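You operate a simulated robot arm through the tools that you are given. There is no shell and no other tool. Be economical: measure what you need, move in short steps, check, and stop when the job is done.

Carry out the task below with a simulated two-armed robot. There is one attempt and no reset: what you move stays moved.

## Task
Wipe the dye off the sample can and look it over under the hand lamp.
Fine: Hold the can while you wipe its lid with the felt block; felt back where it lay. Hold the lamp still while you slide it on, and off again at the end. Set down upright: felt block. What is to be rubbed or washed off counts as gone when no trace of it is left.
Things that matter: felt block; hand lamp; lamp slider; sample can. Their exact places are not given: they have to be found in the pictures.

Only the result counts: the job must be done as asked and must still hold three seconds after the hand-in. Knocking over, shifting, dropping, spilling or breaking anything else fails it. Lids that push on must go on centred and level and be pressed home; caps that screw on are set level and turned clockwise until they are tight.

## Robot
Two 7-joint arms with two-finger parallel grippers on one trunk, on a base that drives. Base frame: it is fixed to the floor where the robot stands at the start and does not move with it; the origin is under the middle of the robot, x ahead of it, y to its left, z up. Units: m, degrees, N and s.
The left shoulder is at the start at [0.07, 0.134, 1.276], the right one opposite. With the tool pointing down near the work surface each hand reaches from about 0.1 to 0.62 m from the robot's upright axis, wherever it stands, measured 20 degrees to its own side. Places, roughly: lamp slider [0.4, 0.6, 1]. Payload 1.57 kg a hand.
Tool frame (each hand has its own): the origin (TCP) lies between the finger pads and is the grasp point; the fingertips stand 0.03 m ahead of it; z points along the fingers, y is the line along which they close. The gripper opens to 0.08 m. The fingers are 0.017 m wide and 0.012 m thick; the gripper's body (0.04 by 0.082 m) begins 0.08 m behind the TCP.
Orientation is that of the tool frame in the base frame, as a unit quaternion [x, y, z, w]. With the fingers straight down and closing along the base's y, the tool's x points along the base's -x, its y along +y and its z along -z.

## Interface
- The arms move only by the tool servo_tool. It takes "left_deltas", "right_deltas" or both (then of equal length, played together; a hand with none holds still); each is a list of rows, each a list of 7 numbers: the shift along the tool's x, y, z in m, then the turn, a rotation vector about the tool's x, y, z in degrees, then the closure in counts, from 0 (fully open) to 255 (shut). In form: [[x, y, z, wx, wy, wz, jaw], ...]. A call has 1 to 8 rows; each row is the pose to reach, as a shift and turn from the pose commanded when the call began, along the tool's axes at that moment. A row lasts 0.2 s, in which the tool goes at most 0.05 m and 8.6 degrees; a call with a longer step from one row to the next is refused whole, and so is a gripper value outside its range. A pose out of reach is approached as far as the arm can. The call stops where the force on the tool passes 40 N (or 10 N more than at its start, if that is more) or the arm is blocked; 0.2 s more then pass. Each finger travels about 0.153 m/s and halts on what it meets, pressing with about 27 N; the grip force reading is that of the motor and also rises with nothing between the fingers. The clock runs only during rows and for 0.2 s after the last one: add rows that repeat a pose to give the fingers time. It gives the time, the measured TCP pose, the force on the tool (base axes), the opening and the grip force at its end, in the units of the frame above (readings bear some noise), with the torque about the TCP (base axes, N m) and any sound that the robot's microphone picked up, and new pictures: "views" is both (left out), scene, wrist or none (wrist: the cameras of the hands that moved).
- Cameras (640 x 400 px; columns grow to the right, rows downward): "scene" is now at [0.1211, 0.0342, 1.4847]; the picture's right is [0.42, -0.91, 0.00], its down [-0.68, -0.32, -0.66] and it looks along [0.60, 0.28, -0.75] (base axes); focal length 251 px, centre (320, 200). "left" rides on the left gripper at [0.072, 0.007, -0.122] in its tool frame; the picture's right is [-0.09, 1.00, 0.00], its down [-0.84, -0.08, -0.54] and it looks along [-0.54, -0.05, 0.84] (tool axes); focal length 238 px, centre (320, 200). "right" rides on the right gripper at [0.072, -0.007, -0.122] in its tool frame; the picture's right is [0.09, 1.00, 0.00], its down [-0.84, 0.08, -0.54] and it looks along [-0.54, 0.05, 0.84] (tool axes); focal length 238 px, centre (320, 200).
- move_column(by): slides the trunk up (or, below 0, down) by that many m; the arms and the scene camera ride with it, the base frame stays. It gives what a move gives, with no picture.
- drive_base(legs): drives the robot by 1 to 6 legs, each [ahead, left, turn to the left] in m, m and degrees, along the robot's own axes; the way and the turn of a leg run together, so that a leg with both is an arc; at most 1.5 m and 180 degrees a leg. The arms and the cameras ride along, it lands a little off, and it stops where it bumps. It gives what a move gives, and a new picture of the scene camera.
- head_to(pan, tilt): turns the head with the scene camera to pan (to the left, within 86 degrees either way) and tilt (down, from -29 to 69), counted from straight ahead of the robot. It gives what a move gives, and a new picture of the scene camera.
- pixel_to_xyz(camera, pixels): for up to 12 pixels [column, row] of the newest picture of that camera ("zoom" is the newest enlarged one), the place [x, y, z] in the base frame of the surface seen there, good to about 0.002 m. It takes no simulated time.
- close_up(camera, box): a new picture of the part [left, top, right, bottom] of that camera's present view, enlarged. It takes no simulated time.
- close_job(): hands the job in; it is judged then, once.

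Go step by step. Measure first, check grasps and placings, and put right what went wrong. The budget is 80 turns and 260 pictures, counting those below and the enlarged ones. Unless the task says otherwise, let go and move clear before handing in, and close with one line.

The tools are called after "Call:" as name(argument=value, ...) on one line, values as JSON. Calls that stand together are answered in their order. servo_tool: Moves the arms, as the interface text tells. Its arguments: {"type":"object","properties":{"left_deltas":{"type":"array","items":{"type":"array","items":{"type":"number"}}},"right_deltas":{"type":"array","items":{"type":"array","items":{"type":"number"}}},"views":{"type":"string","enum":["both","scene","wrist","none"]}},"required":[]} The other tools are called the same way: move_column (by) slides the trunk up or down; drive_base (legs) drives the base; head_to (pan, tilt) turns the head that bears the scene camera; pixel_to_xyz (camera, pixels) gives the place of the surface under pixels of a picture; close_up (camera, box) takes an enlarged picture of a part of a camera's view; close_job () hands the job in.

At the start:

```text
time_s: 0.0
left_tcp_pos: [0.2736, 0.3871, 1.2731]
left_orientation: [-0.001, 1.0, 0.0, 0.001]
left_contact_force: [0.9, 0.7, -0.7]
left_wrist_torque: [-0.02, 0.0, -0.01]
left_gripper_width: 0.0799
left_finger_force: 0.1
right_tcp_pos: [0.329, 0.0045, 1.2943]
right_orientation: [0.0, 1.0, -0.001, 0.0]
right_contact_force: [-0.1, -0.4, 0.6]
right_wrist_torque: [-0.01, -0.03, -0.01]
right_gripper_width: 0.0798
right_finger_force: 0.1
trunk travel left (down, up): [-0.85, 0.09]
robot x, y, heading: [0.0001, 0.0054, 0.1]
head pan, tilt: [25.2, 48.5]
```

scene: 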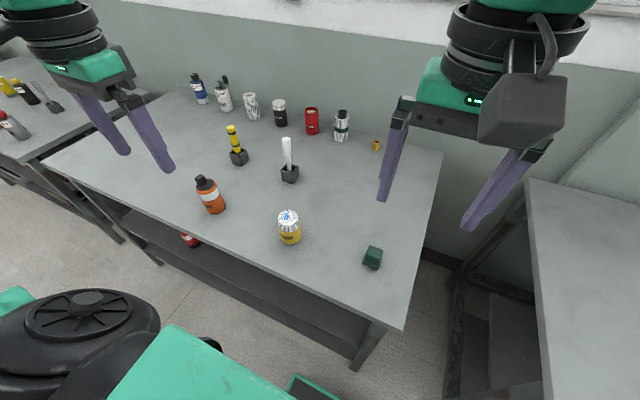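
right: 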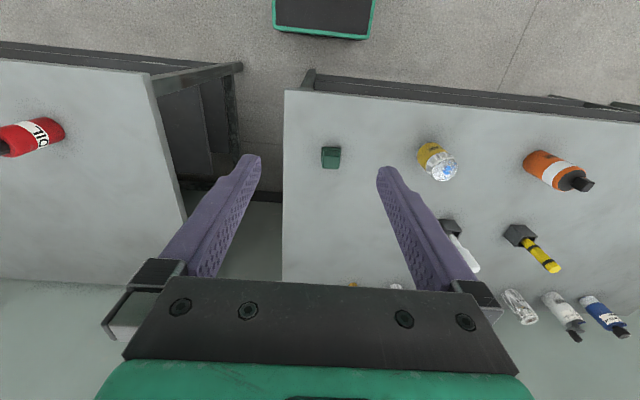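
left: 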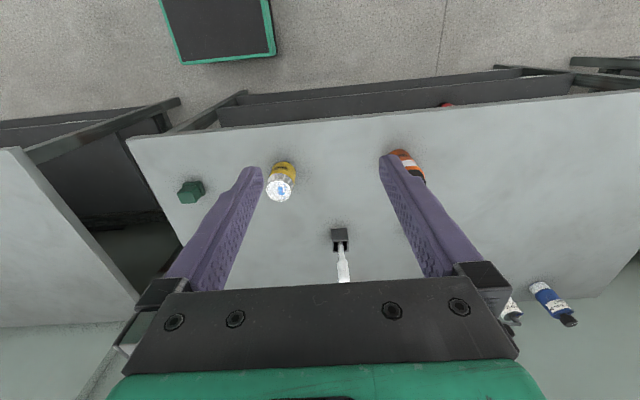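

The scene shows a can with a blue-stained lid at (290,227), a green block at (373,257), and two upright tools at (289,165) and (237,147). I'll enlarge these and measure them.

Call:
close_up(camera="scene", box=[180, 110, 340, 210])

Call:
close_up(camera="scene", box=[260, 190, 400, 278])

Call:
pixel_to_xyz(camera="scene", pixels=[[290, 216], [290, 238], [373, 252], [372, 265], [289, 140], [290, 170], [290, 178], [231, 129], [239, 155], [236, 145], [330, 240], [210, 195]])

```text
4.00 times, centred on (260, 160) of scene
```

zoom: 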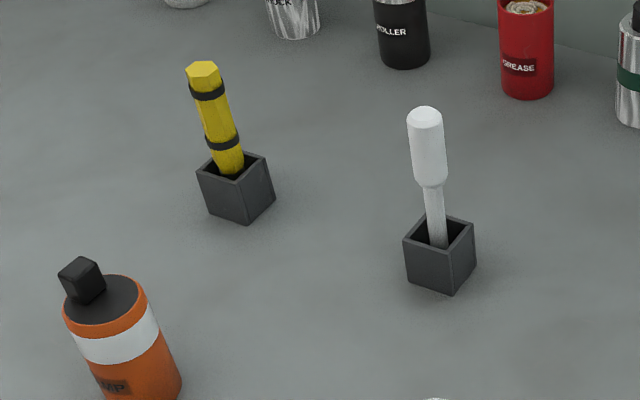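

```text
4.55 times, centred on (330, 234) of scene
```

zoom: 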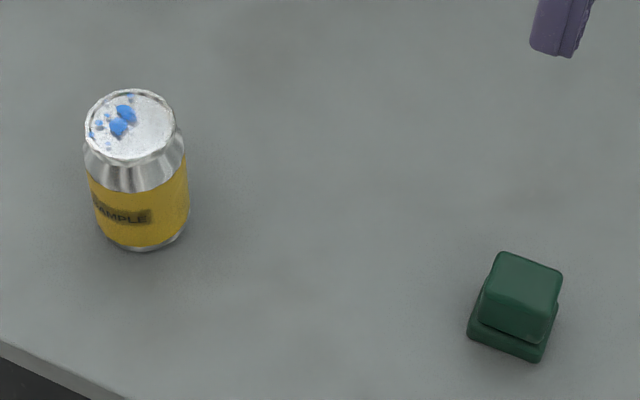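

```text
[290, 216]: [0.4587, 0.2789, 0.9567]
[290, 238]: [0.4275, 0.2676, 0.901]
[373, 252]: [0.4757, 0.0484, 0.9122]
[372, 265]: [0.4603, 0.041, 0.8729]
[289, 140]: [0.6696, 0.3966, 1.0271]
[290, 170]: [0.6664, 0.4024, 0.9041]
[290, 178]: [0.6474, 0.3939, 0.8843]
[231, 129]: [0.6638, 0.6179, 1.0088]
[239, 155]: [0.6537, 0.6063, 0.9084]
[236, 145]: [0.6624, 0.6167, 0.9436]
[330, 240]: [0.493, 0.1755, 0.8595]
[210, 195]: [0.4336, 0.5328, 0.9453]
```

The orange cylinder is labelled "…MP", with a black cube on top near the stated slider place. I'll look closer.

Call:
close_up(camera="scene", box=[170, 160, 250, 220])

Call:
close_up(camera="left", box=[160, 120, 480, 320])

Call:
close_up(camera="right", box=[500, 120, 640, 220])

Call:
pixel_to_xyz(camera="right", pixels=[[567, 180], [584, 185], [576, 174], [574, 188], [548, 172], [530, 160], [565, 172], [560, 187]])

```text
6.67 times, centred on (210, 190) of scene
```

zoom: 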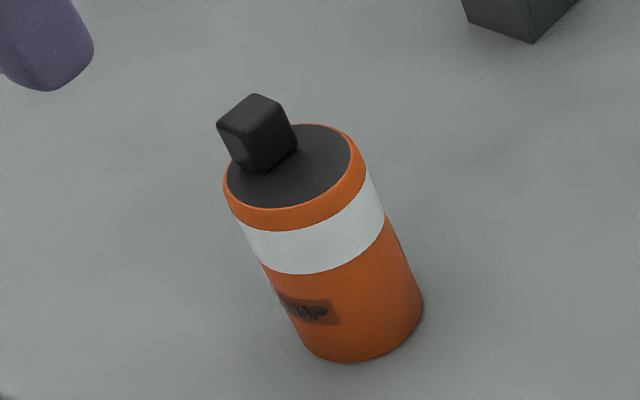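

```text
2.00 times, centred on (320, 220) of left
```

zoom: 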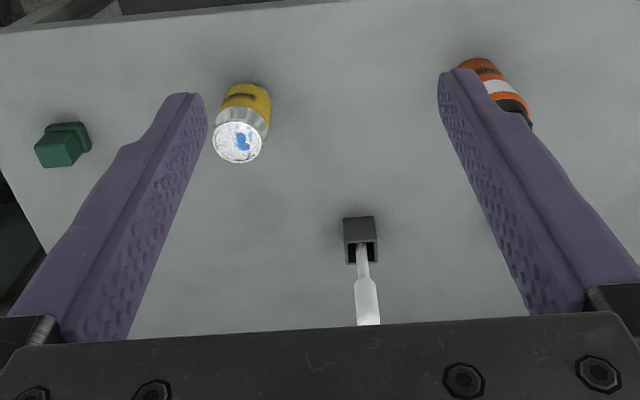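

```text
4.00 times, centred on (570, 170) of right
```

zoom: 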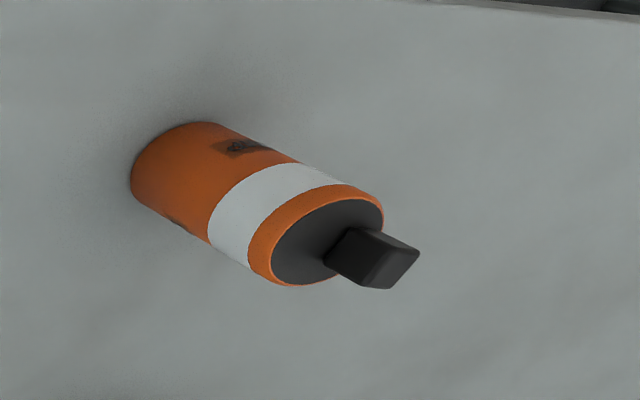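

```text
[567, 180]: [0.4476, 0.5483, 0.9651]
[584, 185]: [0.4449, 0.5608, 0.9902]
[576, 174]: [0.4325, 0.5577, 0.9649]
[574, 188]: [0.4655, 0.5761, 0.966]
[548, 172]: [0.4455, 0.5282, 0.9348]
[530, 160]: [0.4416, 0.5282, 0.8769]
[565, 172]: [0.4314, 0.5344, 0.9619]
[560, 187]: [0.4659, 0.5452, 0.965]
```

The lamp is the orange cylinder and the slider is the black block on its top. Next I'll measure the felt, can and lamp geometry precisely.

Call:
close_up(camera="scene", box=[340, 230, 404, 270])

Call:
pixel_to_xyz(camera="zoom", pixels=[[320, 200], [300, 160], [260, 250], [400, 190], [330, 260]])

Call:
close_up(camera="scene", box=[258, 200, 322, 240])

Call:
pixel_to_xyz(camera="zoom", pixels=[[320, 100], [320, 180], [240, 160], [320, 260], [410, 150], [320, 320], [240, 300], [420, 300], [320, 390]])

Call:
close_up(camera="scene", box=[178, 166, 242, 206])

Call:
pixel_to_xyz(camera="zoom", pixels=[[230, 90], [290, 75], [260, 130], [330, 150], [350, 250], [400, 150], [440, 160], [240, 220], [240, 270]])

```text
10.00 times, centred on (372, 250) of scene
```

zoom: 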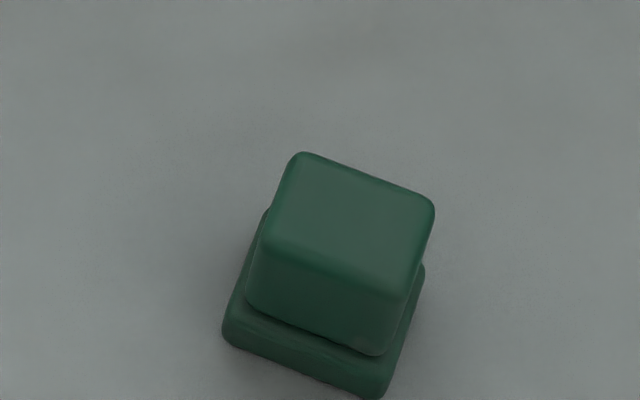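

```text
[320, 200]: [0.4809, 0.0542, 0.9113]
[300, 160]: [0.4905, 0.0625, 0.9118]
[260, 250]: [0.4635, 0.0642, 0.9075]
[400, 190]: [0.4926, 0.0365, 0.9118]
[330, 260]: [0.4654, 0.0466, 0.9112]
```

```text
10.00 times, centred on (290, 220) of scene
```

zoom: 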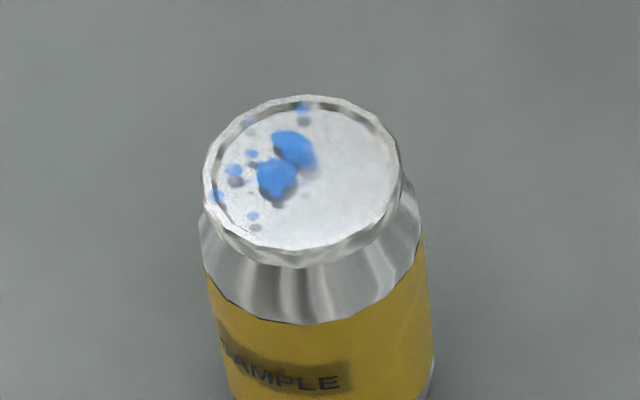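

```text
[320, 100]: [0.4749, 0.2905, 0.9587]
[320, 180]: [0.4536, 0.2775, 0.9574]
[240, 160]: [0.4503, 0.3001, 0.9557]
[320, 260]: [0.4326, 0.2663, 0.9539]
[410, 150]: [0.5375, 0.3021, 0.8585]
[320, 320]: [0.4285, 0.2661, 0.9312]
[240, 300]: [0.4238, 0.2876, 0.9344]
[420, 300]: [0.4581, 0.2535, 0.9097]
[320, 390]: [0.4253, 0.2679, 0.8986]
```

```text
10.00 times, centred on (210, 186) of scene
```

zoom: 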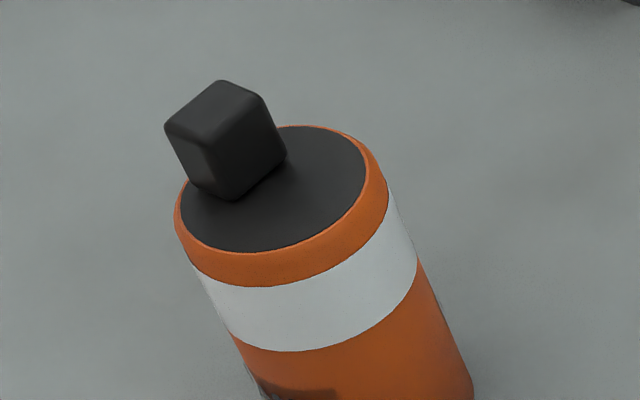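

```text
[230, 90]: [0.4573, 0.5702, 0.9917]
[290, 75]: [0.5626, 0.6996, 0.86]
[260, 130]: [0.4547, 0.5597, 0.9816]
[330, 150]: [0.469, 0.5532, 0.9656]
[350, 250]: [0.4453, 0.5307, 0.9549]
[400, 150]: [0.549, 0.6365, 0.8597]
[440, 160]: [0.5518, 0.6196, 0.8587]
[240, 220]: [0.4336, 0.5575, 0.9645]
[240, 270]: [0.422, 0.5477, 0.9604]
```

The lid centre is about (0.452, 0.281, 0.957), the felt's top about (0.478, 0.049, 0.912) and roughly axis-aligned, and the lamp about (0.447, 0.555). Moving the base 0.14 m left puts felt and can better within both hands' reach.

Call:
drive_base(legs=[[0, 0.14, 0]])

```text
time_s: 1.3
left_tcp_pos: [0.2747, 0.5233, 1.2746]
left_orientation: [0.0, 1.0, 0.002, 0.0]
left_contact_force: [0.1, -0.3, 0.1]
left_wrist_torque: [0.0, 0.01, 0.01]
left_gripper_width: 0.08
left_finger_force: 0.1
right_tcp_pos: [0.3295, 0.1421, 1.2941]
right_orientation: [0.0, 1.0, 0.002, -0.001]
right_contact_force: [0.4, 0.1, 0.0]
right_wrist_torque: [0.04, 0.02, -0.03]
right_gripper_width: 0.08
right_finger_force: 0.0
trunk travel left (down, up): [-0.85, 0.09]
robot x, y, heading: [-0.0012, 0.141, -0.2]
head pan, tilt: [25.2, 48.5]
```

scene: 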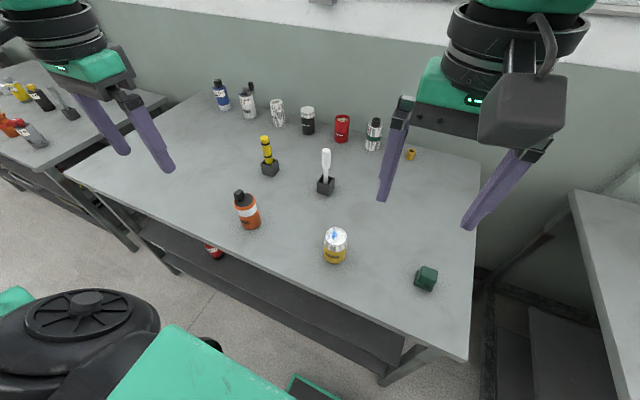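

Base moved cleanly. I'll bring the right hand over the felt and start turning the left hand 90° about its tool axis.

Call:
servo_tool(left_deltas=[[0, 0, 0, 0, 0, 8.5, 0], [0, 0, 0, 0, 0, 17, 0], [0, 0, 0, 0, 0, 25.5, 0], [0, 0, 0, 0, 0, 34, 0], [0, 0, 0, 0, 0, 42.5, 0], [0, 0, 0, 0, 0, 51, 0], [0, 0, 0, 0, 0, 59.5, 0], [0, 0, 0, 0, 0, 68, 0]], right_deltas=[[-0.022, -0.014, 0.02, 0, 0, 0, 0], [-0.044, -0.028, 0.05, 0, 0, 0, 0], [-0.066, -0.04, 0.08, 0, 0, 0, 0], [-0.088, -0.054, 0.11, 0, 0, 0, 0], [-0.11, -0.066, 0.14, 0, 0, 0, 0], [-0.13, -0.08, 0.17, 0, 0, 0, 0], [-0.149, -0.093, 0.2, 0, 0, 0, 0], [-0.149, -0.093, 0.22, 0, 0, 0, 0]])

```text
time_s: 3.1
left_tcp_pos: [0.2735, 0.5263, 1.274]
left_orientation: [0.561, 0.828, 0.0, 0.0]
left_contact_force: [0.5, 0.9, 0.6]
left_wrist_torque: [0.0, 0.01, 0.05]
left_gripper_width: 0.08
left_finger_force: 0.1
right_tcp_pos: [0.4786, 0.0512, 1.0745]
right_orientation: [0.0, 1.0, 0.0, 0.0]
right_contact_force: [-0.3, -0.5, 0.2]
right_wrist_torque: [0.03, 0.02, 0.02]
right_gripper_width: 0.0801
right_finger_force: 0.1
trunk travel left (down, up): [-0.85, 0.09]
robot x, y, heading: [-0.0009, 0.1384, 0.4]
head pan, tilt: [25.2, 48.5]
```

scene: 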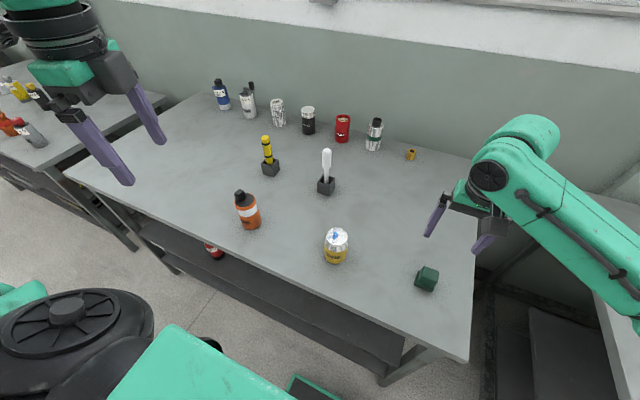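
right: 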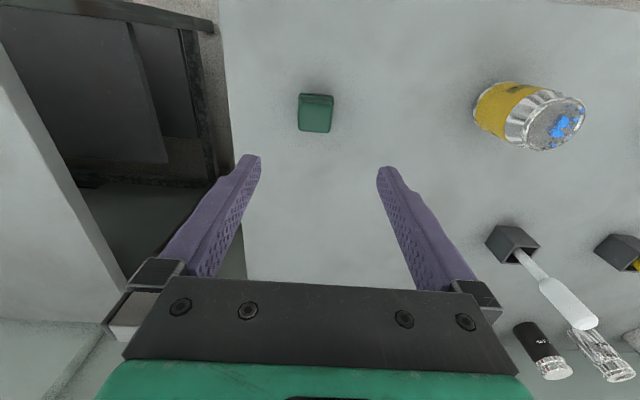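
left: 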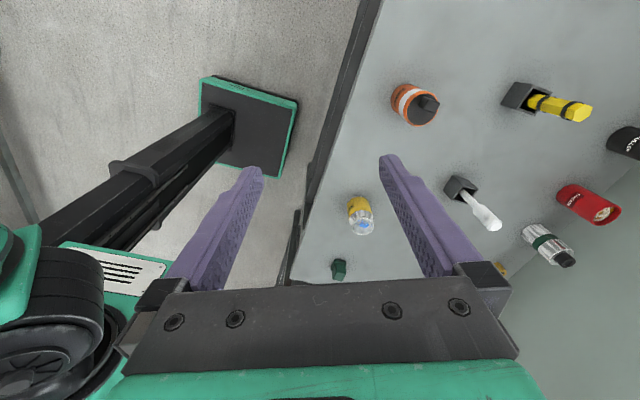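

The right hand is above the felt (316,113 in its picture). I'll measure the felt there and finish the left turn.

Call:
close_up(camera="right", box=[276, 85, 356, 135])

Call:
pixel_to_xyz(camera="right", pixels=[[302, 103], [331, 103], [302, 128], [330, 129], [316, 116], [316, 132], [303, 95], [335, 98]])

Call:
servo_tool(left_deltas=[[0, 0, 0, 0, 0, 8, 0], [0, 0, 0, 0, 0, 16, 0], [0, 0, 0, 0, 0, 22, 0]], views="none")

```text
8.00 times, centred on (316, 110) of right
```

zoom: 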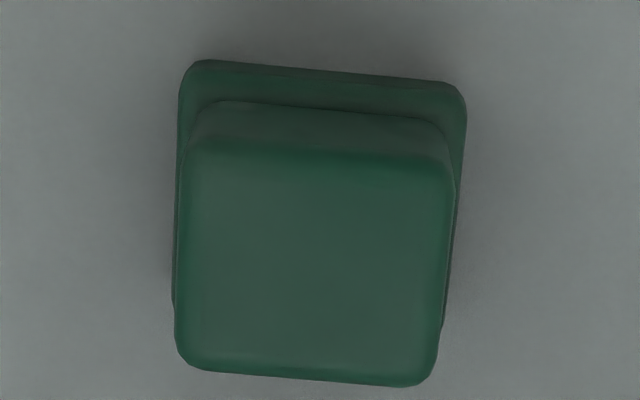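

```text
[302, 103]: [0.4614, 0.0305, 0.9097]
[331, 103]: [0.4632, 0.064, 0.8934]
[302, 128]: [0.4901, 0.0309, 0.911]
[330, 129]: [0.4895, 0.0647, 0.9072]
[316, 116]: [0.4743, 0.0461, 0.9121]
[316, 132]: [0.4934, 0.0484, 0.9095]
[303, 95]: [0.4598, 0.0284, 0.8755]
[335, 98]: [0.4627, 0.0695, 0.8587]
```

```text
time_s: 3.9
left_tcp_pos: [0.2745, 0.5268, 1.2729]
left_orientation: [0.707, 0.707, 0.0, 0.0]
left_contact_force: [-0.1, 0.5, 0.0]
left_wrist_torque: [0.02, 0.0, 0.04]
left_gripper_width: 0.0798
left_finger_force: 0.2
right_tcp_pos: [0.4794, 0.0514, 1.0746]
right_orientation: [0.0, 1.0, 0.001, 0.0]
right_contact_force: [0.1, -0.4, -0.5]
right_wrist_torque: [-0.01, -0.02, -0.02]
right_gripper_width: 0.08
right_finger_force: 0.0
trunk travel left (down, up): [-0.85, 0.09]
robot x, y, heading: [-0.0017, 0.1416, 0.2]
head pan, tilt: [25.2, 48.5]
```

The felt is axis-aligned with centre (0.476, 0.0475), top 0.912 and a flange below 0.876. I'll lower the right hand onto the upper block and turn the left hand back 45°, so it comes at the can from the front left, clear of the lamp.

Call:
servo_tool(left_deltas=[[-0.01, 0, 0, 0, 0, -7.5, 0], [-0.02, 0, 0, 0, 0, -15, 0], [-0.03, 0, 0, 0, 0, -22.5, 0], [-0.045, 0, 0, 0, 0, -30, 0], [-0.06, 0, 0, 0, 0, -37.5, 0], [-0.08, 0, 0, 0, 0, -45, 0]], right_deltas=[[0.0, 0, 0.03, 0, 0, 0, 0], [0.003, -0.004, 0.06, 0, 0, 0, 0], [0.003, -0.004, 0.09, 0, 0, 0, 0], [0.003, -0.004, 0.12, 0, 0, 0, 0], [0.003, -0.004, 0.145, 0, 0, 0, 0], [0.003, -0.004, 0.164, 0, 0, 0, 0]])

```text
time_s: 5.3
left_tcp_pos: [0.2741, 0.4449, 1.2734]
left_orientation: [0.382, 0.924, -0.001, 0.0]
left_contact_force: [0.2, -0.6, 0.2]
left_wrist_torque: [0.04, -0.01, -0.02]
left_gripper_width: 0.0802
left_finger_force: 0.0
right_tcp_pos: [0.4765, 0.047, 0.9116]
right_orientation: [0.0, 1.0, 0.001, 0.0]
right_contact_force: [0.8, -0.1, -0.6]
right_wrist_torque: [-0.01, -0.01, 0.02]
right_gripper_width: 0.0801
right_finger_force: 0.0
trunk travel left (down, up): [-0.85, 0.09]
robot x, y, heading: [0.001, 0.138, -0.1]
head pan, tilt: [25.2, 48.5]
```

scene: 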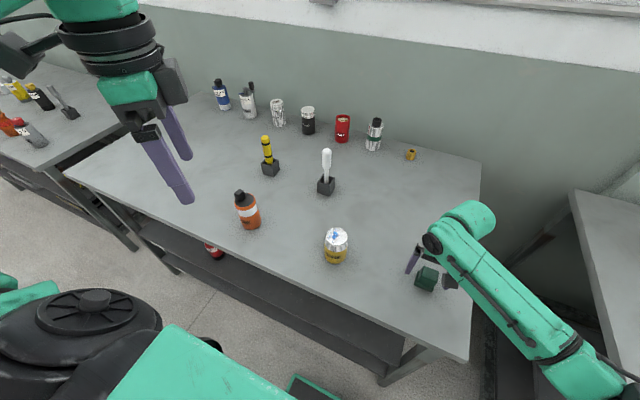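
right: 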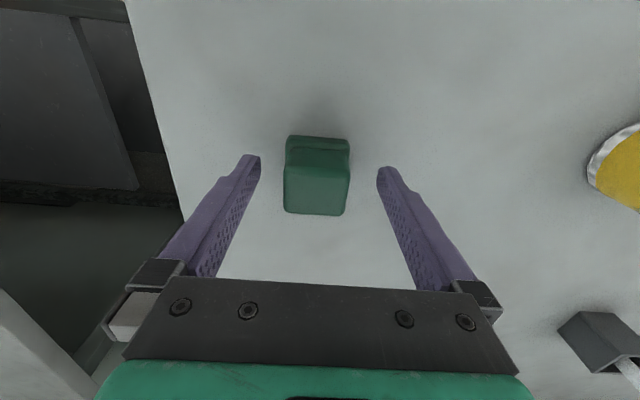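
left: 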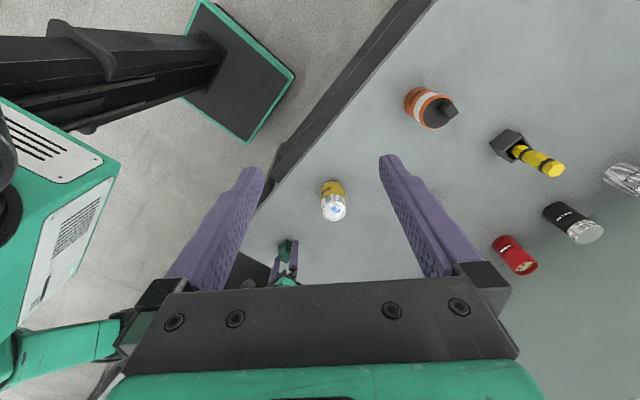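

The right fingers straddle the felt. I'll close on it while the left hand moves and tilts to its pre-grasp near the can.

Call:
servo_tool(left_deltas=[[-0.017, 0.0015, 0.04, 0, -7.2, 0, 0], [-0.034, 0.003, 0.08, 0, -14.4, 0, 0], [-0.051, 0.0045, 0.12, 0, -21.6, 0, 0], [-0.068, 0.006, 0.16, 0, -28.8, 0, 0], [-0.085, 0.0075, 0.2, 0, -36, 0, 0], [-0.102, 0.009, 0.24, 0, -43, 0, 0], [-0.119, 0.01, 0.277, 0, -50, 0, 0]], right_deltas=[[0, 0, 0, 0, 0, 0, 120], [0, 0, 0, 0, 0, 0, 255], [0, 0, 0, 0, 0, 0, 255], [0, 0, 0, 0, 0, 0, 255], [0, 0, 0, 0, 0, 0, 255], [0, 0, 0, 0, 0, 0, 255], [0, 0, 0, 0, 0, 0, 255]])

```text
time_s: 6.9
left_tcp_pos: [0.3649, 0.3686, 0.994]
left_orientation: [0.346, 0.837, -0.162, 0.392]
left_contact_force: [0.7, 0.6, 0.0]
left_wrist_torque: [-0.01, 0.0, 0.0]
left_gripper_width: 0.0797
left_finger_force: 0.1
left hand out of reach, approached as far as the arm can: row 3, 4, 5
right_tcp_pos: [0.4775, 0.0498, 0.9111]
right_orientation: [0.0, 1.0, -0.001, 0.0]
right_contact_force: [-1.0, 0.5, 0.0]
right_wrist_torque: [-0.04, -0.01, 0.01]
right_gripper_width: 0.0389
right_finger_force: 27.4
trunk travel left (down, up): [-0.85, 0.09]
robot x, y, heading: [-0.0021, 0.1417, 0.1]
head pan, tilt: [25.2, 48.5]
```

scene: 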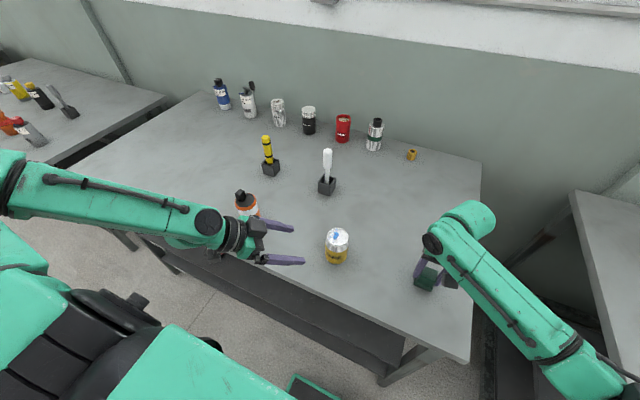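
right: 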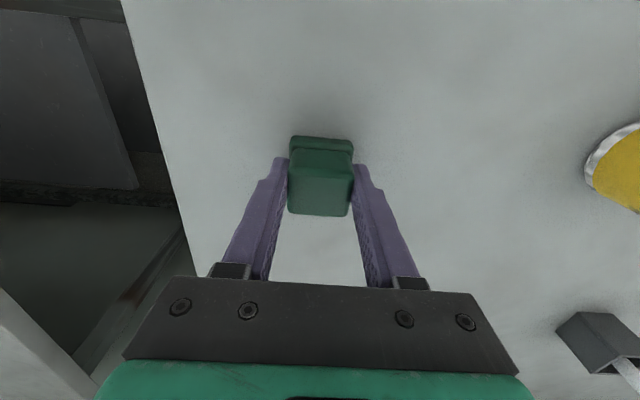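
left: 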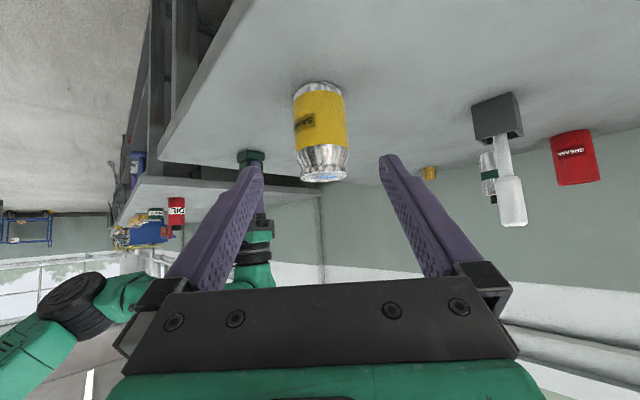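

The left hand is in place and the felt is gripped (width 0.039). I'll measure the can body from the left camera before closing in.

Call:
pixel_to_xyz(camera="left", pixels=[[296, 120], [346, 120], [321, 120], [321, 95], [324, 178], [300, 140], [348, 140], [321, 88]])

Call:
close_up(camera="left", box=[240, 60, 400, 200])

```text
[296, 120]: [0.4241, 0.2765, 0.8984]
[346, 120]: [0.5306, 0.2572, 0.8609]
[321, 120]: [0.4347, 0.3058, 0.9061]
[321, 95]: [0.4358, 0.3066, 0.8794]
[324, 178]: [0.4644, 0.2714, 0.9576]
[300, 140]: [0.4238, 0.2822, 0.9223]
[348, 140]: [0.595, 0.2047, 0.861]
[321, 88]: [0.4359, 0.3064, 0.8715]
```

```text
2.86 times, centred on (320, 130) of left
```

zoom: 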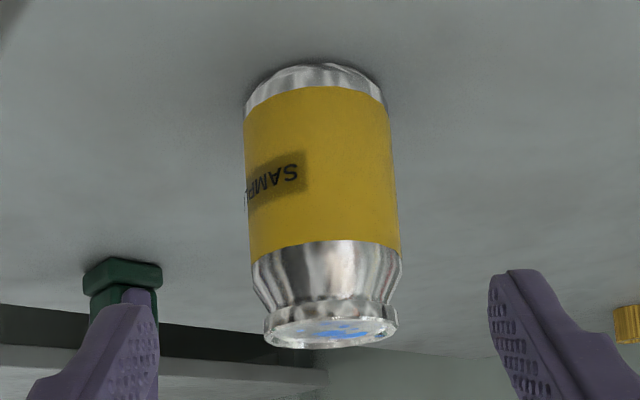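

The can axis is near (0.454, 0.284) with radius about 0.03. I'll advance the left hand 0.152 m along its fingers around the can while the right lifts the felt.

Call:
servo_tool(left_deltas=[[0.0, 0.003, 0.03, 0, 0, 0, 0], [0.001, 0.003, 0.06, 0, 0, 0, 0], [0.001, 0.003, 0.09, 0, 0, 0, 0], [0.002, 0.003, 0.12, 0, 0, 0, 0], [0.002, 0.003, 0.14, 0, 0, 0, 0], [0.002, 0.003, 0.152, 0, 0, 0, 0]], right_deltas=[[0, 0, -0.02, 0, 0, 0, 255], [0, 0, -0.05, 0, 0, 0, 255], [0, 0, -0.08, 0, 0, 0, 255], [0, 0, -0.11, 0, 0, 0, 255], [0, 0, -0.13, 0, 0, 0, 255], [0, 0, -0.13, 0, 0, 0, 255]])

```text
time_s: 8.3
left_tcp_pos: [0.4437, 0.296, 0.9173]
left_orientation: [0.347, 0.838, -0.162, 0.39]
left_contact_force: [-0.1, -0.2, -0.1]
left_wrist_torque: [0.01, -0.04, 0.01]
left_gripper_width: 0.0797
left_finger_force: 0.0
left hand out of reach, approached as far as the arm can: row 5, 6
right_tcp_pos: [0.4733, 0.0486, 1.0395]
right_orientation: [0.0, 1.0, 0.0, 0.0]
right_contact_force: [-1.2, 0.4, -0.1]
right_wrist_torque: [-0.01, 0.0, -0.03]
right_gripper_width: 0.0391
right_finger_force: 27.2
trunk travel left (down, up): [-0.85, 0.09]
robot x, y, heading: [0.0002, 0.139, -0.2]
head pan, tilt: [25.2, 48.5]
```

scene: 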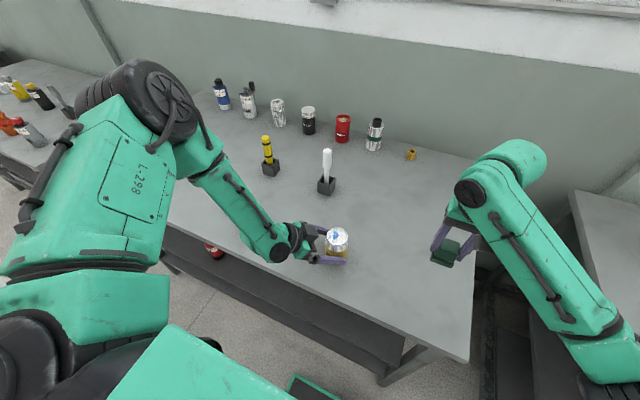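
right: 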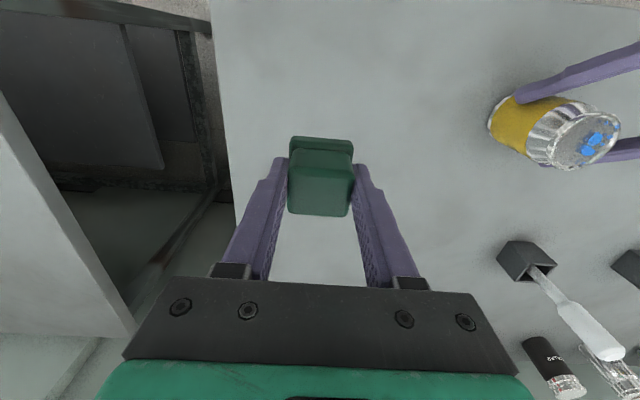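
left: 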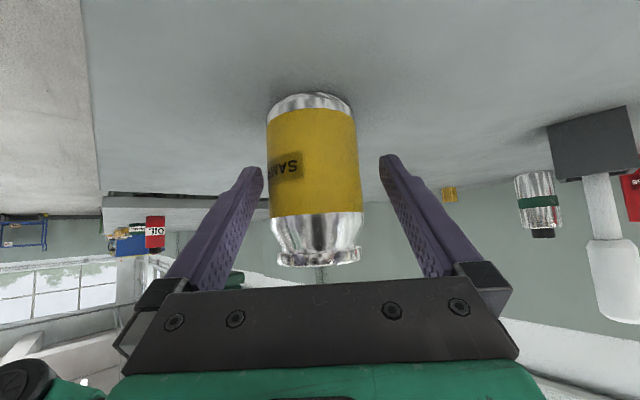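

The left hand stops slightly short (z 0.917, axis about 15 mm ahead of the TCP), but the fingers already span the can's body well below the lid. I'll close the left gripper gently here.

Call:
servo_tool(left_deltas=[[0, -0.002, 0, 0, 0, 0, 0], [0, -0.002, 0, 0, 0, 0, 60], [0, -0.002, 0, 0, 0, 0, 120], [0, -0.002, 0, 0, 0, 0, 180], [0, -0.002, 0, 0, 0, 0, 255], [0, -0.002, 0, 0, 0, 0, 255]], views="both")

```text
time_s: 9.7
left_tcp_pos: [0.4429, 0.294, 0.916]
left_orientation: [0.347, 0.837, -0.162, 0.39]
left_contact_force: [-0.3, -0.3, 1.4]
left_wrist_torque: [0.04, -0.04, 0.04]
left_gripper_width: 0.0588
left_finger_force: 26.6
right_tcp_pos: [0.4738, 0.0467, 1.0405]
right_orientation: [-0.001, 1.0, 0.001, 0.001]
right_contact_force: [0.3, -0.4, -0.7]
right_wrist_torque: [0.03, -0.01, -0.01]
right_gripper_width: 0.0389
right_finger_force: 26.7
trunk travel left (down, up): [-0.85, 0.09]
robot x, y, heading: [-0.0004, 0.1374, 0.0]
head pan, tilt: [25.2, 48.5]
```

scene: 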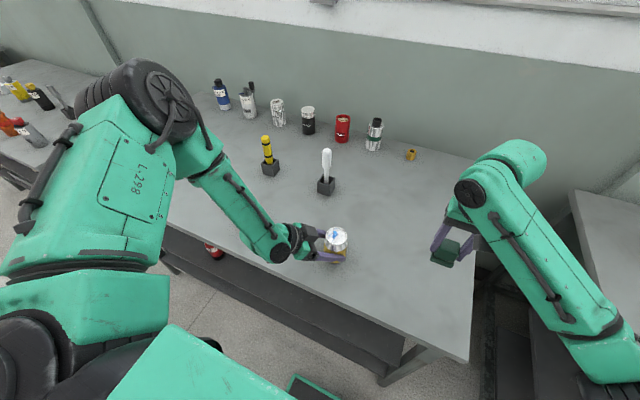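
left: 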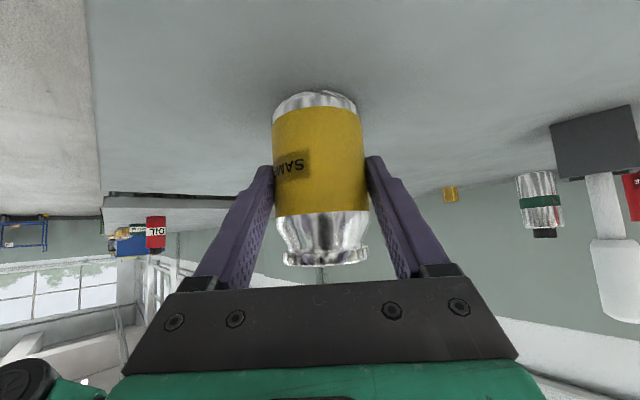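

The can is held (0.059 m across). I'll measure the lid now.

Call:
close_up(camera="scene", box=[304, 220, 368, 260])

Call:
pixel_to_xyz(camera="zoom", pixels=[[320, 100], [320, 150], [320, 200], [240, 150], [400, 150], [320, 80], [320, 240], [230, 150], [420, 150], [360, 180]])

```text
10.00 times, centred on (336, 240) of scene
```

zoom: 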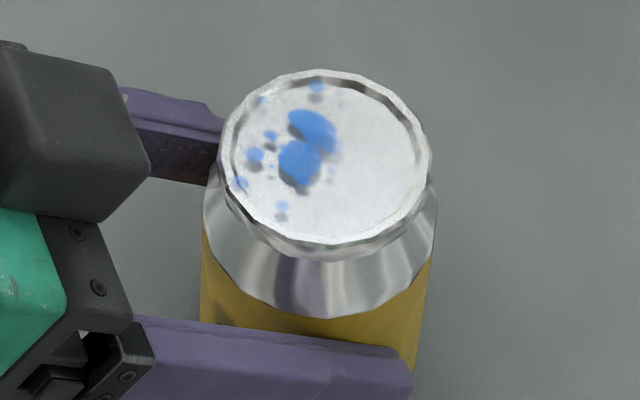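

```text
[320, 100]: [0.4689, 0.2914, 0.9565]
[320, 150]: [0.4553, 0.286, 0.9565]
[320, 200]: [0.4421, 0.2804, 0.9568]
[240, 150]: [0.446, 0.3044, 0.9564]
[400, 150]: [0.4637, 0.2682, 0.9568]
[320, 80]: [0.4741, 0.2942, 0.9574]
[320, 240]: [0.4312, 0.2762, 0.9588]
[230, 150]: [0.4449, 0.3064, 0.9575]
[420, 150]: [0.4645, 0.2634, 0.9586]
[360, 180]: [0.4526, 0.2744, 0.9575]
```

The lid centre is (0.4535, 0.284), with its rim at 0.9587; felt contact should come at right TCP z≈1.010. I'll carry the felt over at safe height.

Call:
servo_tool(right_deltas=[[0.0, 0.04, -0.01, 0, 0, 0, 255], [0.005, 0.08, -0.02, 0, 0, 0, 255], [0.01, 0.12, -0.02, 0, 0, 0, 255], [0.015, 0.16, -0.02, 0, 0, 0, 255], [0.018, 0.2, -0.02, 0, 0, 0, 255], [0.019, 0.237, -0.01, 0, 0, 0, 255], [0.019, 0.237, 0.01, 0, 0, 0, 255]])

```text
time_s: 11.3
left_tcp_pos: [0.4429, 0.2928, 0.9161]
left_orientation: [0.346, 0.838, -0.161, 0.391]
left_contact_force: [-1.1, 0.4, 1.2]
left_wrist_torque: [0.0, -0.09, 0.02]
left_gripper_width: 0.0585
left_finger_force: 27.0
right_tcp_pos: [0.4599, 0.28, 1.0313]
right_orientation: [0.005, 1.0, 0.001, 0.001]
right_contact_force: [0.0, -0.6, -0.7]
right_wrist_torque: [0.03, -0.02, -0.01]
right_gripper_width: 0.0389
right_finger_force: 27.2
trunk travel left (down, up): [-0.85, 0.09]
robot x, y, heading: [0.001, 0.1422, 0.0]
head pan, tilt: [25.2, 48.5]
```

scene: 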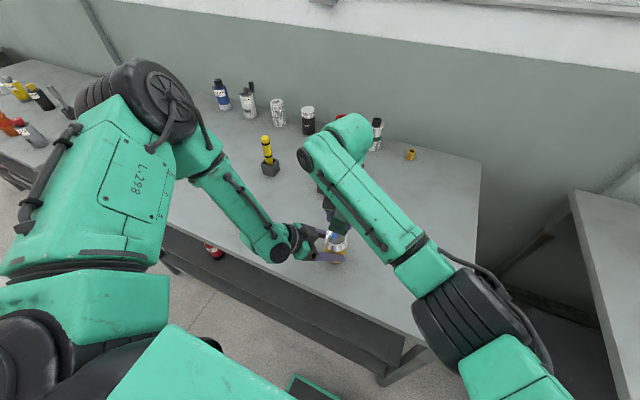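
right: 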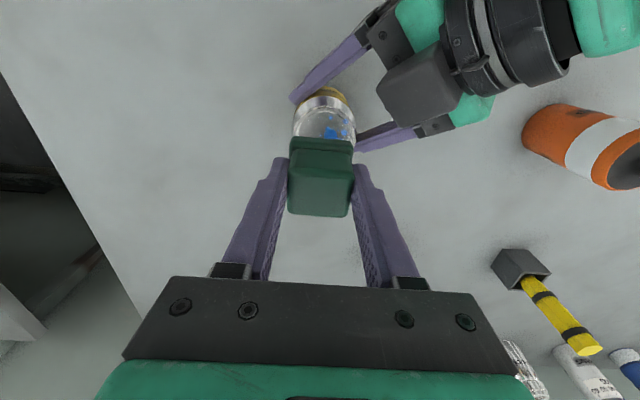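

The felt sits above the lid. I'll lower it gently to contact.

Call:
servo_tool(right_deltas=[[0.002, 0.001, 0.008, 0, 0, 0, 255], [0.002, 0.001, 0.015, 0, 0, 0, 255], [0.002, 0.001, 0.019, 0, 0, 0, 255], [0.002, 0.001, 0.021, 0, 0, 0, 255], [0.002, 0.001, 0.022, 0, 0, 0, 255]], views="wrist")

```text
time_s: 12.5
left_tcp_pos: [0.4431, 0.2942, 0.9165]
left_orientation: [0.348, 0.837, -0.162, 0.389]
left_contact_force: [2.0, -2.5, -4.0]
left_wrist_torque: [-0.1, -0.38, 0.02]
left_gripper_width: 0.0591
left_finger_force: 27.3
right_tcp_pos: [0.4609, 0.281, 1.0091]
right_orientation: [0.006, 1.0, -0.003, 0.005]
right_contact_force: [1.5, 0.9, 11.7]
right_wrist_torque: [0.21, 0.12, -0.04]
right_gripper_width: 0.0386
right_finger_force: 26.9
trunk travel left (down, up): [-0.85, 0.09]
robot x, y, heading: [-0.0014, 0.14, -0.0]
head pan, tilt: [25.2, 48.5]
```

right: 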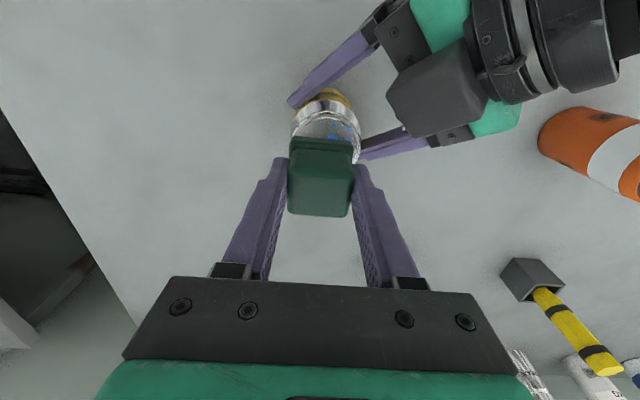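

Contact at about 12 N. I'll rub with strokes over the whole lid.

Call:
servo_tool(right_deltas=[[0.01, 0, 0, 0, 0, 0, 255], [0.018, 0.01, 0, 0, 0, 0, 255], [0.005, 0.014, 0, 0, 0, 0, 255], [-0.008, 0.012, 0, 0, 0, 0, 255], [0.005, 0.003, 0, 0, 0, 0, 255], [0.018, 0.0, 0, 0, 0, 0, 255], [0.01, -0.008, 0, 0, 0, 0, 255], [-0.005, -0.008, 0, 0, 0, 0, 255]], views="none")

Call:
servo_tool(right_deltas=[[0.01, 0.005, 0, 0, 0, 0, 255], [0.022, 0.012, 0, 0, 0, 0, 255], [0.01, 0.022, 0, 0, 0, 0, 255], [-0.004, 0.022, 0, 0, 0, 0, 255], [0.005, 0.01, 0, 0, 0, 0, 255], [0.018, 0.004, 0, 0, 0, 0, 255], [0.01, 0.012, 0, 0, 0, 0, 255], [0.005, 0.008, 0, 0, 0, 0, 255]], views="none")

```text
time_s: 14.3
left_tcp_pos: [0.4434, 0.2929, 0.9172]
left_orientation: [0.347, 0.837, -0.162, 0.391]
left_contact_force: [-0.2, -1.4, 6.8]
left_wrist_torque: [0.04, -0.03, -0.02]
left_gripper_width: 0.0589
left_finger_force: 27.0
right_tcp_pos: [0.4597, 0.278, 1.0078]
right_orientation: [0.0, 1.0, -0.001, 0.0]
right_contact_force: [-0.4, 0.6, -1.8]
right_wrist_torque: [0.0, 0.0, -0.01]
right_gripper_width: 0.0388
right_finger_force: 26.9
trunk travel left (down, up): [-0.85, 0.09]
robot x, y, heading: [0.0014, 0.1404, 0.3]
head pan, tilt: [25.2, 48.5]
```

```text
time_s: 16.1
left_tcp_pos: [0.4428, 0.2932, 0.9179]
left_orientation: [0.347, 0.837, -0.161, 0.391]
left_contact_force: [-0.3, 1.7, 8.1]
left_wrist_torque: [0.21, 0.0, 0.03]
left_gripper_width: 0.0589
left_finger_force: 27.2
right_tcp_pos: [0.4538, 0.2853, 1.0093]
right_orientation: [0.001, 1.0, 0.001, 0.001]
right_contact_force: [-0.5, 0.5, -0.6]
right_wrist_torque: [0.0, -0.01, 0.0]
right_gripper_width: 0.039
right_finger_force: 26.9
trunk travel left (down, up): [-0.85, 0.09]
robot x, y, heading: [-0.0023, 0.1406, 0.2]
head pan, tilt: [25.2, 48.5]
```

The contact force dropped to about zero during the strokes. I'll lift the felt and inspect the lid.

Call:
servo_tool(right_deltas=[[0, 0, -0.02, 0, 0, 0, 255], [0, -0.03, -0.04, 0, 0, 0, 255], [0, -0.07, -0.045, 0, 0, 0, 255], [0, -0.11, -0.045, 0, 0, 0, 255]])

Call:
close_up(camera="scene", box=[304, 220, 368, 260])

Call:
pixel_to_xyz(camera="zoom", pixels=[[320, 100], [320, 150], [320, 200], [240, 150], [400, 150]])

Call:
close_up(camera="right", box=[380, 60, 540, 160])

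```text
time_s: 17.1
left_tcp_pos: [0.4413, 0.2932, 0.9172]
left_orientation: [0.347, 0.838, -0.16, 0.39]
left_contact_force: [0.3, 1.1, 5.7]
left_wrist_torque: [0.15, -0.09, 0.05]
left_gripper_width: 0.0589
left_finger_force: 26.9
right_tcp_pos: [0.4532, 0.1741, 1.0538]
right_orientation: [0.0, 1.0, 0.002, 0.0]
right_contact_force: [0.0, 0.6, -1.5]
right_wrist_torque: [-0.01, 0.02, 0.01]
right_gripper_width: 0.0388
right_finger_force: 26.8
trunk travel left (down, up): [-0.85, 0.09]
robot x, y, heading: [0.0008, 0.1404, -0.2]
head pan, tilt: [25.2, 48.5]
```

scene: 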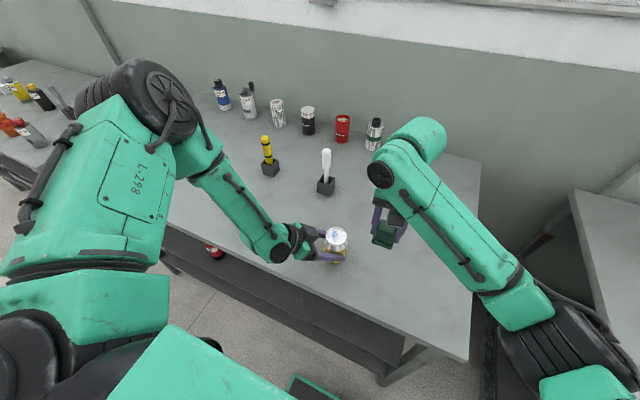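
right: 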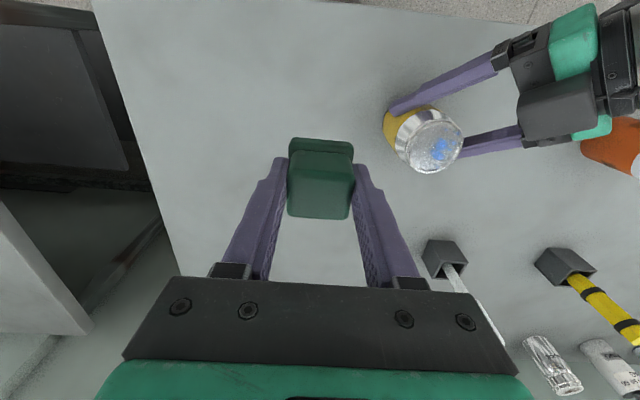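

```text
10.00 times, centred on (336, 240) of scene
```

zoom: 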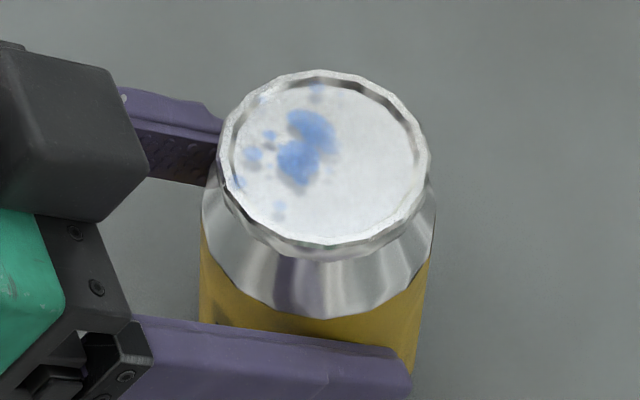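

```text
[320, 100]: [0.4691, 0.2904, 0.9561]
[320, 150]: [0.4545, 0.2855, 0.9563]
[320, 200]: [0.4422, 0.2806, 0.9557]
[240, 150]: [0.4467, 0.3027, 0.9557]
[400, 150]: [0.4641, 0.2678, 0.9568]
```

```text
4.00 times, centred on (460, 110) of right
```

zoom: 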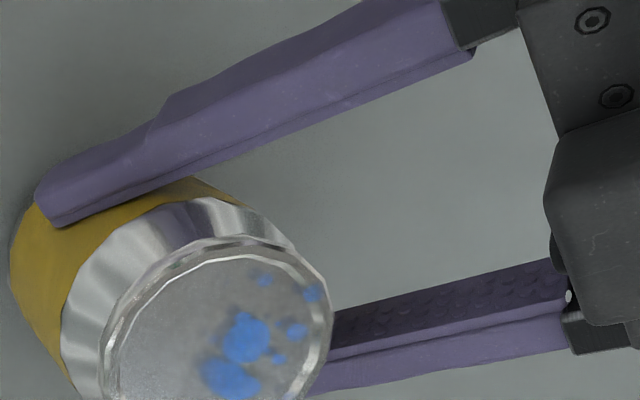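

The dye has faded roughly by half, so the method works with more rubbing. I'll return and press a few millimetres deeper while stroking.

Call:
servo_tool(right_deltas=[[0, 0.04, 0.0, 0, 0, 0, 255], [0, 0.08, 0.005, 0, 0, 0, 255], [0, 0.11, 0.02, 0, 0, 0, 255], [0, 0.11, 0.042, 0, 0, 0, 255], [0, 0.11, 0.048, 0, 0, 0, 255], [0.01, 0.118, 0.048, 0, 0, 0, 255], [-0.006, 0.12, 0.048, 0, 0, 0, 255], [0.008, 0.105, 0.048, 0, 0, 0, 255]], views="none")

Call:
servo_tool(right_deltas=[[-0.012, 0.006, 0, 0, 0, 0, 255], [0.004, 0.016, 0, 0, 0, 0, 255], [-0.01, 0.02, 0, 0, 0, 0, 255], [0.004, 0.004, 0, 0, 0, 0, 255], [-0.012, 0.0, 0, 0, 0, 0, 255], [-0.004, 0.016, 0, 0, 0, 0, 255], [0.006, 0.002, 0, 0, 0, 0, 255], [-0.006, 0.008, 0, 0, 0, 0, 255]], views="none")

```text
time_s: 18.6
left_tcp_pos: [0.4415, 0.2949, 0.9176]
left_orientation: [0.346, 0.838, -0.161, 0.391]
left_contact_force: [-0.9, 1.0, 5.1]
left_wrist_torque: [-0.15, 0.09, 0.04]
left_gripper_width: 0.059
left_finger_force: 26.8
right_tcp_pos: [0.4529, 0.2882, 1.0076]
right_orientation: [0.003, 1.0, -0.005, 0.008]
right_contact_force: [-0.1, -2.8, 12.2]
right_wrist_torque: [-0.01, 0.16, 0.07]
right_gripper_width: 0.0391
right_finger_force: 27.1
trunk travel left (down, up): [-0.85, 0.09]
robot x, y, heading: [-0.0024, 0.1376, 0.2]
head pan, tilt: [25.2, 48.5]
stopped in row 7 (right hand): the force on the tool passed its limit at 55 N (the readings are from after the stop); the commanded pose is now the measured one
```

```text
time_s: 20.4
left_tcp_pos: [0.4428, 0.2945, 0.9178]
left_orientation: [0.346, 0.837, -0.161, 0.391]
left_contact_force: [4.4, -0.1, 2.1]
left_wrist_torque: [-0.2, 0.37, -0.05]
left_gripper_width: 0.0589
left_finger_force: 27.0
right_tcp_pos: [0.4572, 0.2979, 1.0071]
right_orientation: [0.002, 1.0, -0.005, 0.006]
right_contact_force: [-3.9, -2.8, 15.5]
right_wrist_torque: [-0.02, 0.39, 0.07]
right_gripper_width: 0.0386
right_finger_force: 26.7
right hand out of reach, approached as far as the arm can: row 3
trunk travel left (down, up): [-0.85, 0.09]
robot x, y, heading: [0.0015, 0.1392, -0.3]
head pan, tilt: [25.2, 48.5]
```

Contact is holding at 12–15 N. One more set of strokes centred on the lid, then I'll look.

Call:
servo_tool(right_deltas=[[0.008, -0.01, 0, 0, 0, 0, 255], [0.018, -0.002, 0, 0, 0, 0, 255], [0.004, -0.004, 0, 0, 0, 0, 255], [0.018, -0.014, 0, 0, 0, 0, 255], [0.002, -0.018, 0, 0, 0, 0, 255], [0.014, -0.004, 0, 0, 0, 0, 255], [0.0, -0.01, 0, 0, 0, 0, 255], [0.014, -0.012, 0, 0, 0, 0, 255]], views="none")

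Call:
servo_tool(right_deltas=[[0, 0, -0.02, 0, 0, 0, 255], [0, -0.03, -0.04, 0, 0, 0, 255], [0, -0.07, -0.045, 0, 0, 0, 255], [0, -0.11, -0.045, 0, 0, 0, 255]], views="wrist")

Call:
close_up(camera="scene", box=[304, 220, 368, 260])

Call:
close_up(camera="right", box=[380, 90, 480, 190])

```text
time_s: 22.2
left_tcp_pos: [0.4417, 0.2938, 0.9175]
left_orientation: [0.347, 0.838, -0.159, 0.39]
left_contact_force: [-2.9, 0.8, 4.6]
left_wrist_torque: [0.15, -0.59, 0.01]
left_gripper_width: 0.0587
left_finger_force: 26.3
right_tcp_pos: [0.4453, 0.2846, 1.007]
right_orientation: [0.002, 1.0, -0.005, 0.009]
right_contact_force: [6.8, 0.7, 18.7]
right_wrist_torque: [0.11, -0.1, -0.02]
right_gripper_width: 0.0389
right_finger_force: 26.9
trunk travel left (down, up): [-0.85, 0.09]
robot x, y, heading: [0.0017, 0.1407, 0.0]
head pan, tilt: [25.2, 48.5]
```

```text
time_s: 23.2
left_tcp_pos: [0.442, 0.2947, 0.9168]
left_orientation: [0.346, 0.838, -0.16, 0.39]
left_contact_force: [-3.6, 1.0, 10.9]
left_wrist_torque: [0.18, 0.16, 0.13]
left_gripper_width: 0.0589
left_finger_force: 26.7
right_tcp_pos: [0.4436, 0.1753, 1.0526]
right_orientation: [0.001, 1.0, -0.004, 0.006]
right_contact_force: [0.8, 0.6, -0.2]
right_wrist_torque: [0.01, -0.01, 0.03]
right_gripper_width: 0.0386
right_finger_force: 27.0
trunk travel left (down, up): [-0.85, 0.09]
robot x, y, heading: [-0.0002, 0.1395, 0.1]
head pan, tilt: [25.2, 48.5]
```

right: 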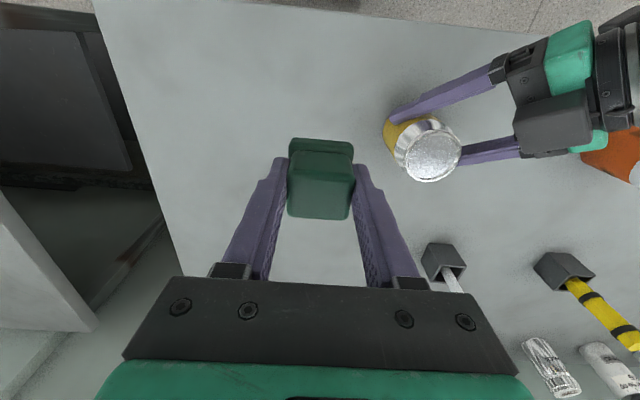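

```text
10.00 times, centred on (336, 240) of scene
```

zoom: 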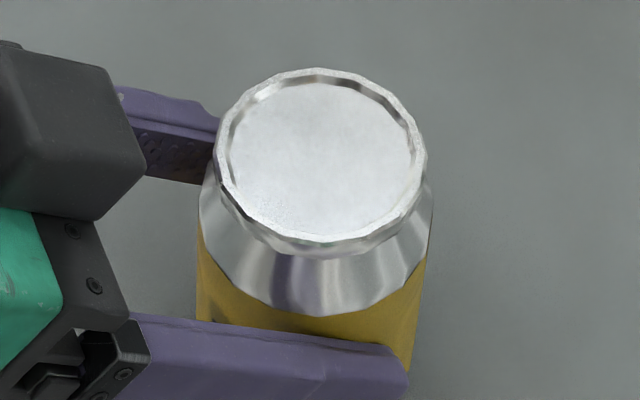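

```text
4.00 times, centred on (430, 140) of right
```

zoom: 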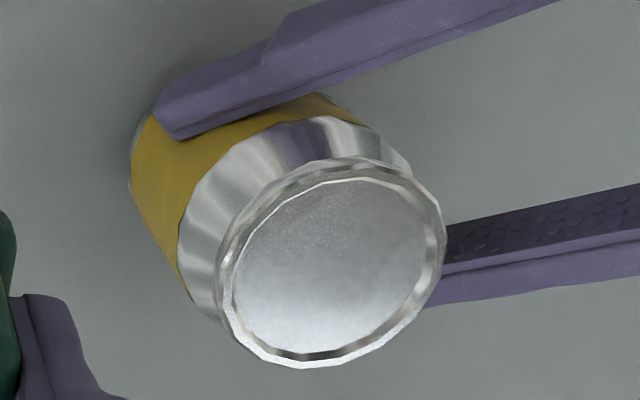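

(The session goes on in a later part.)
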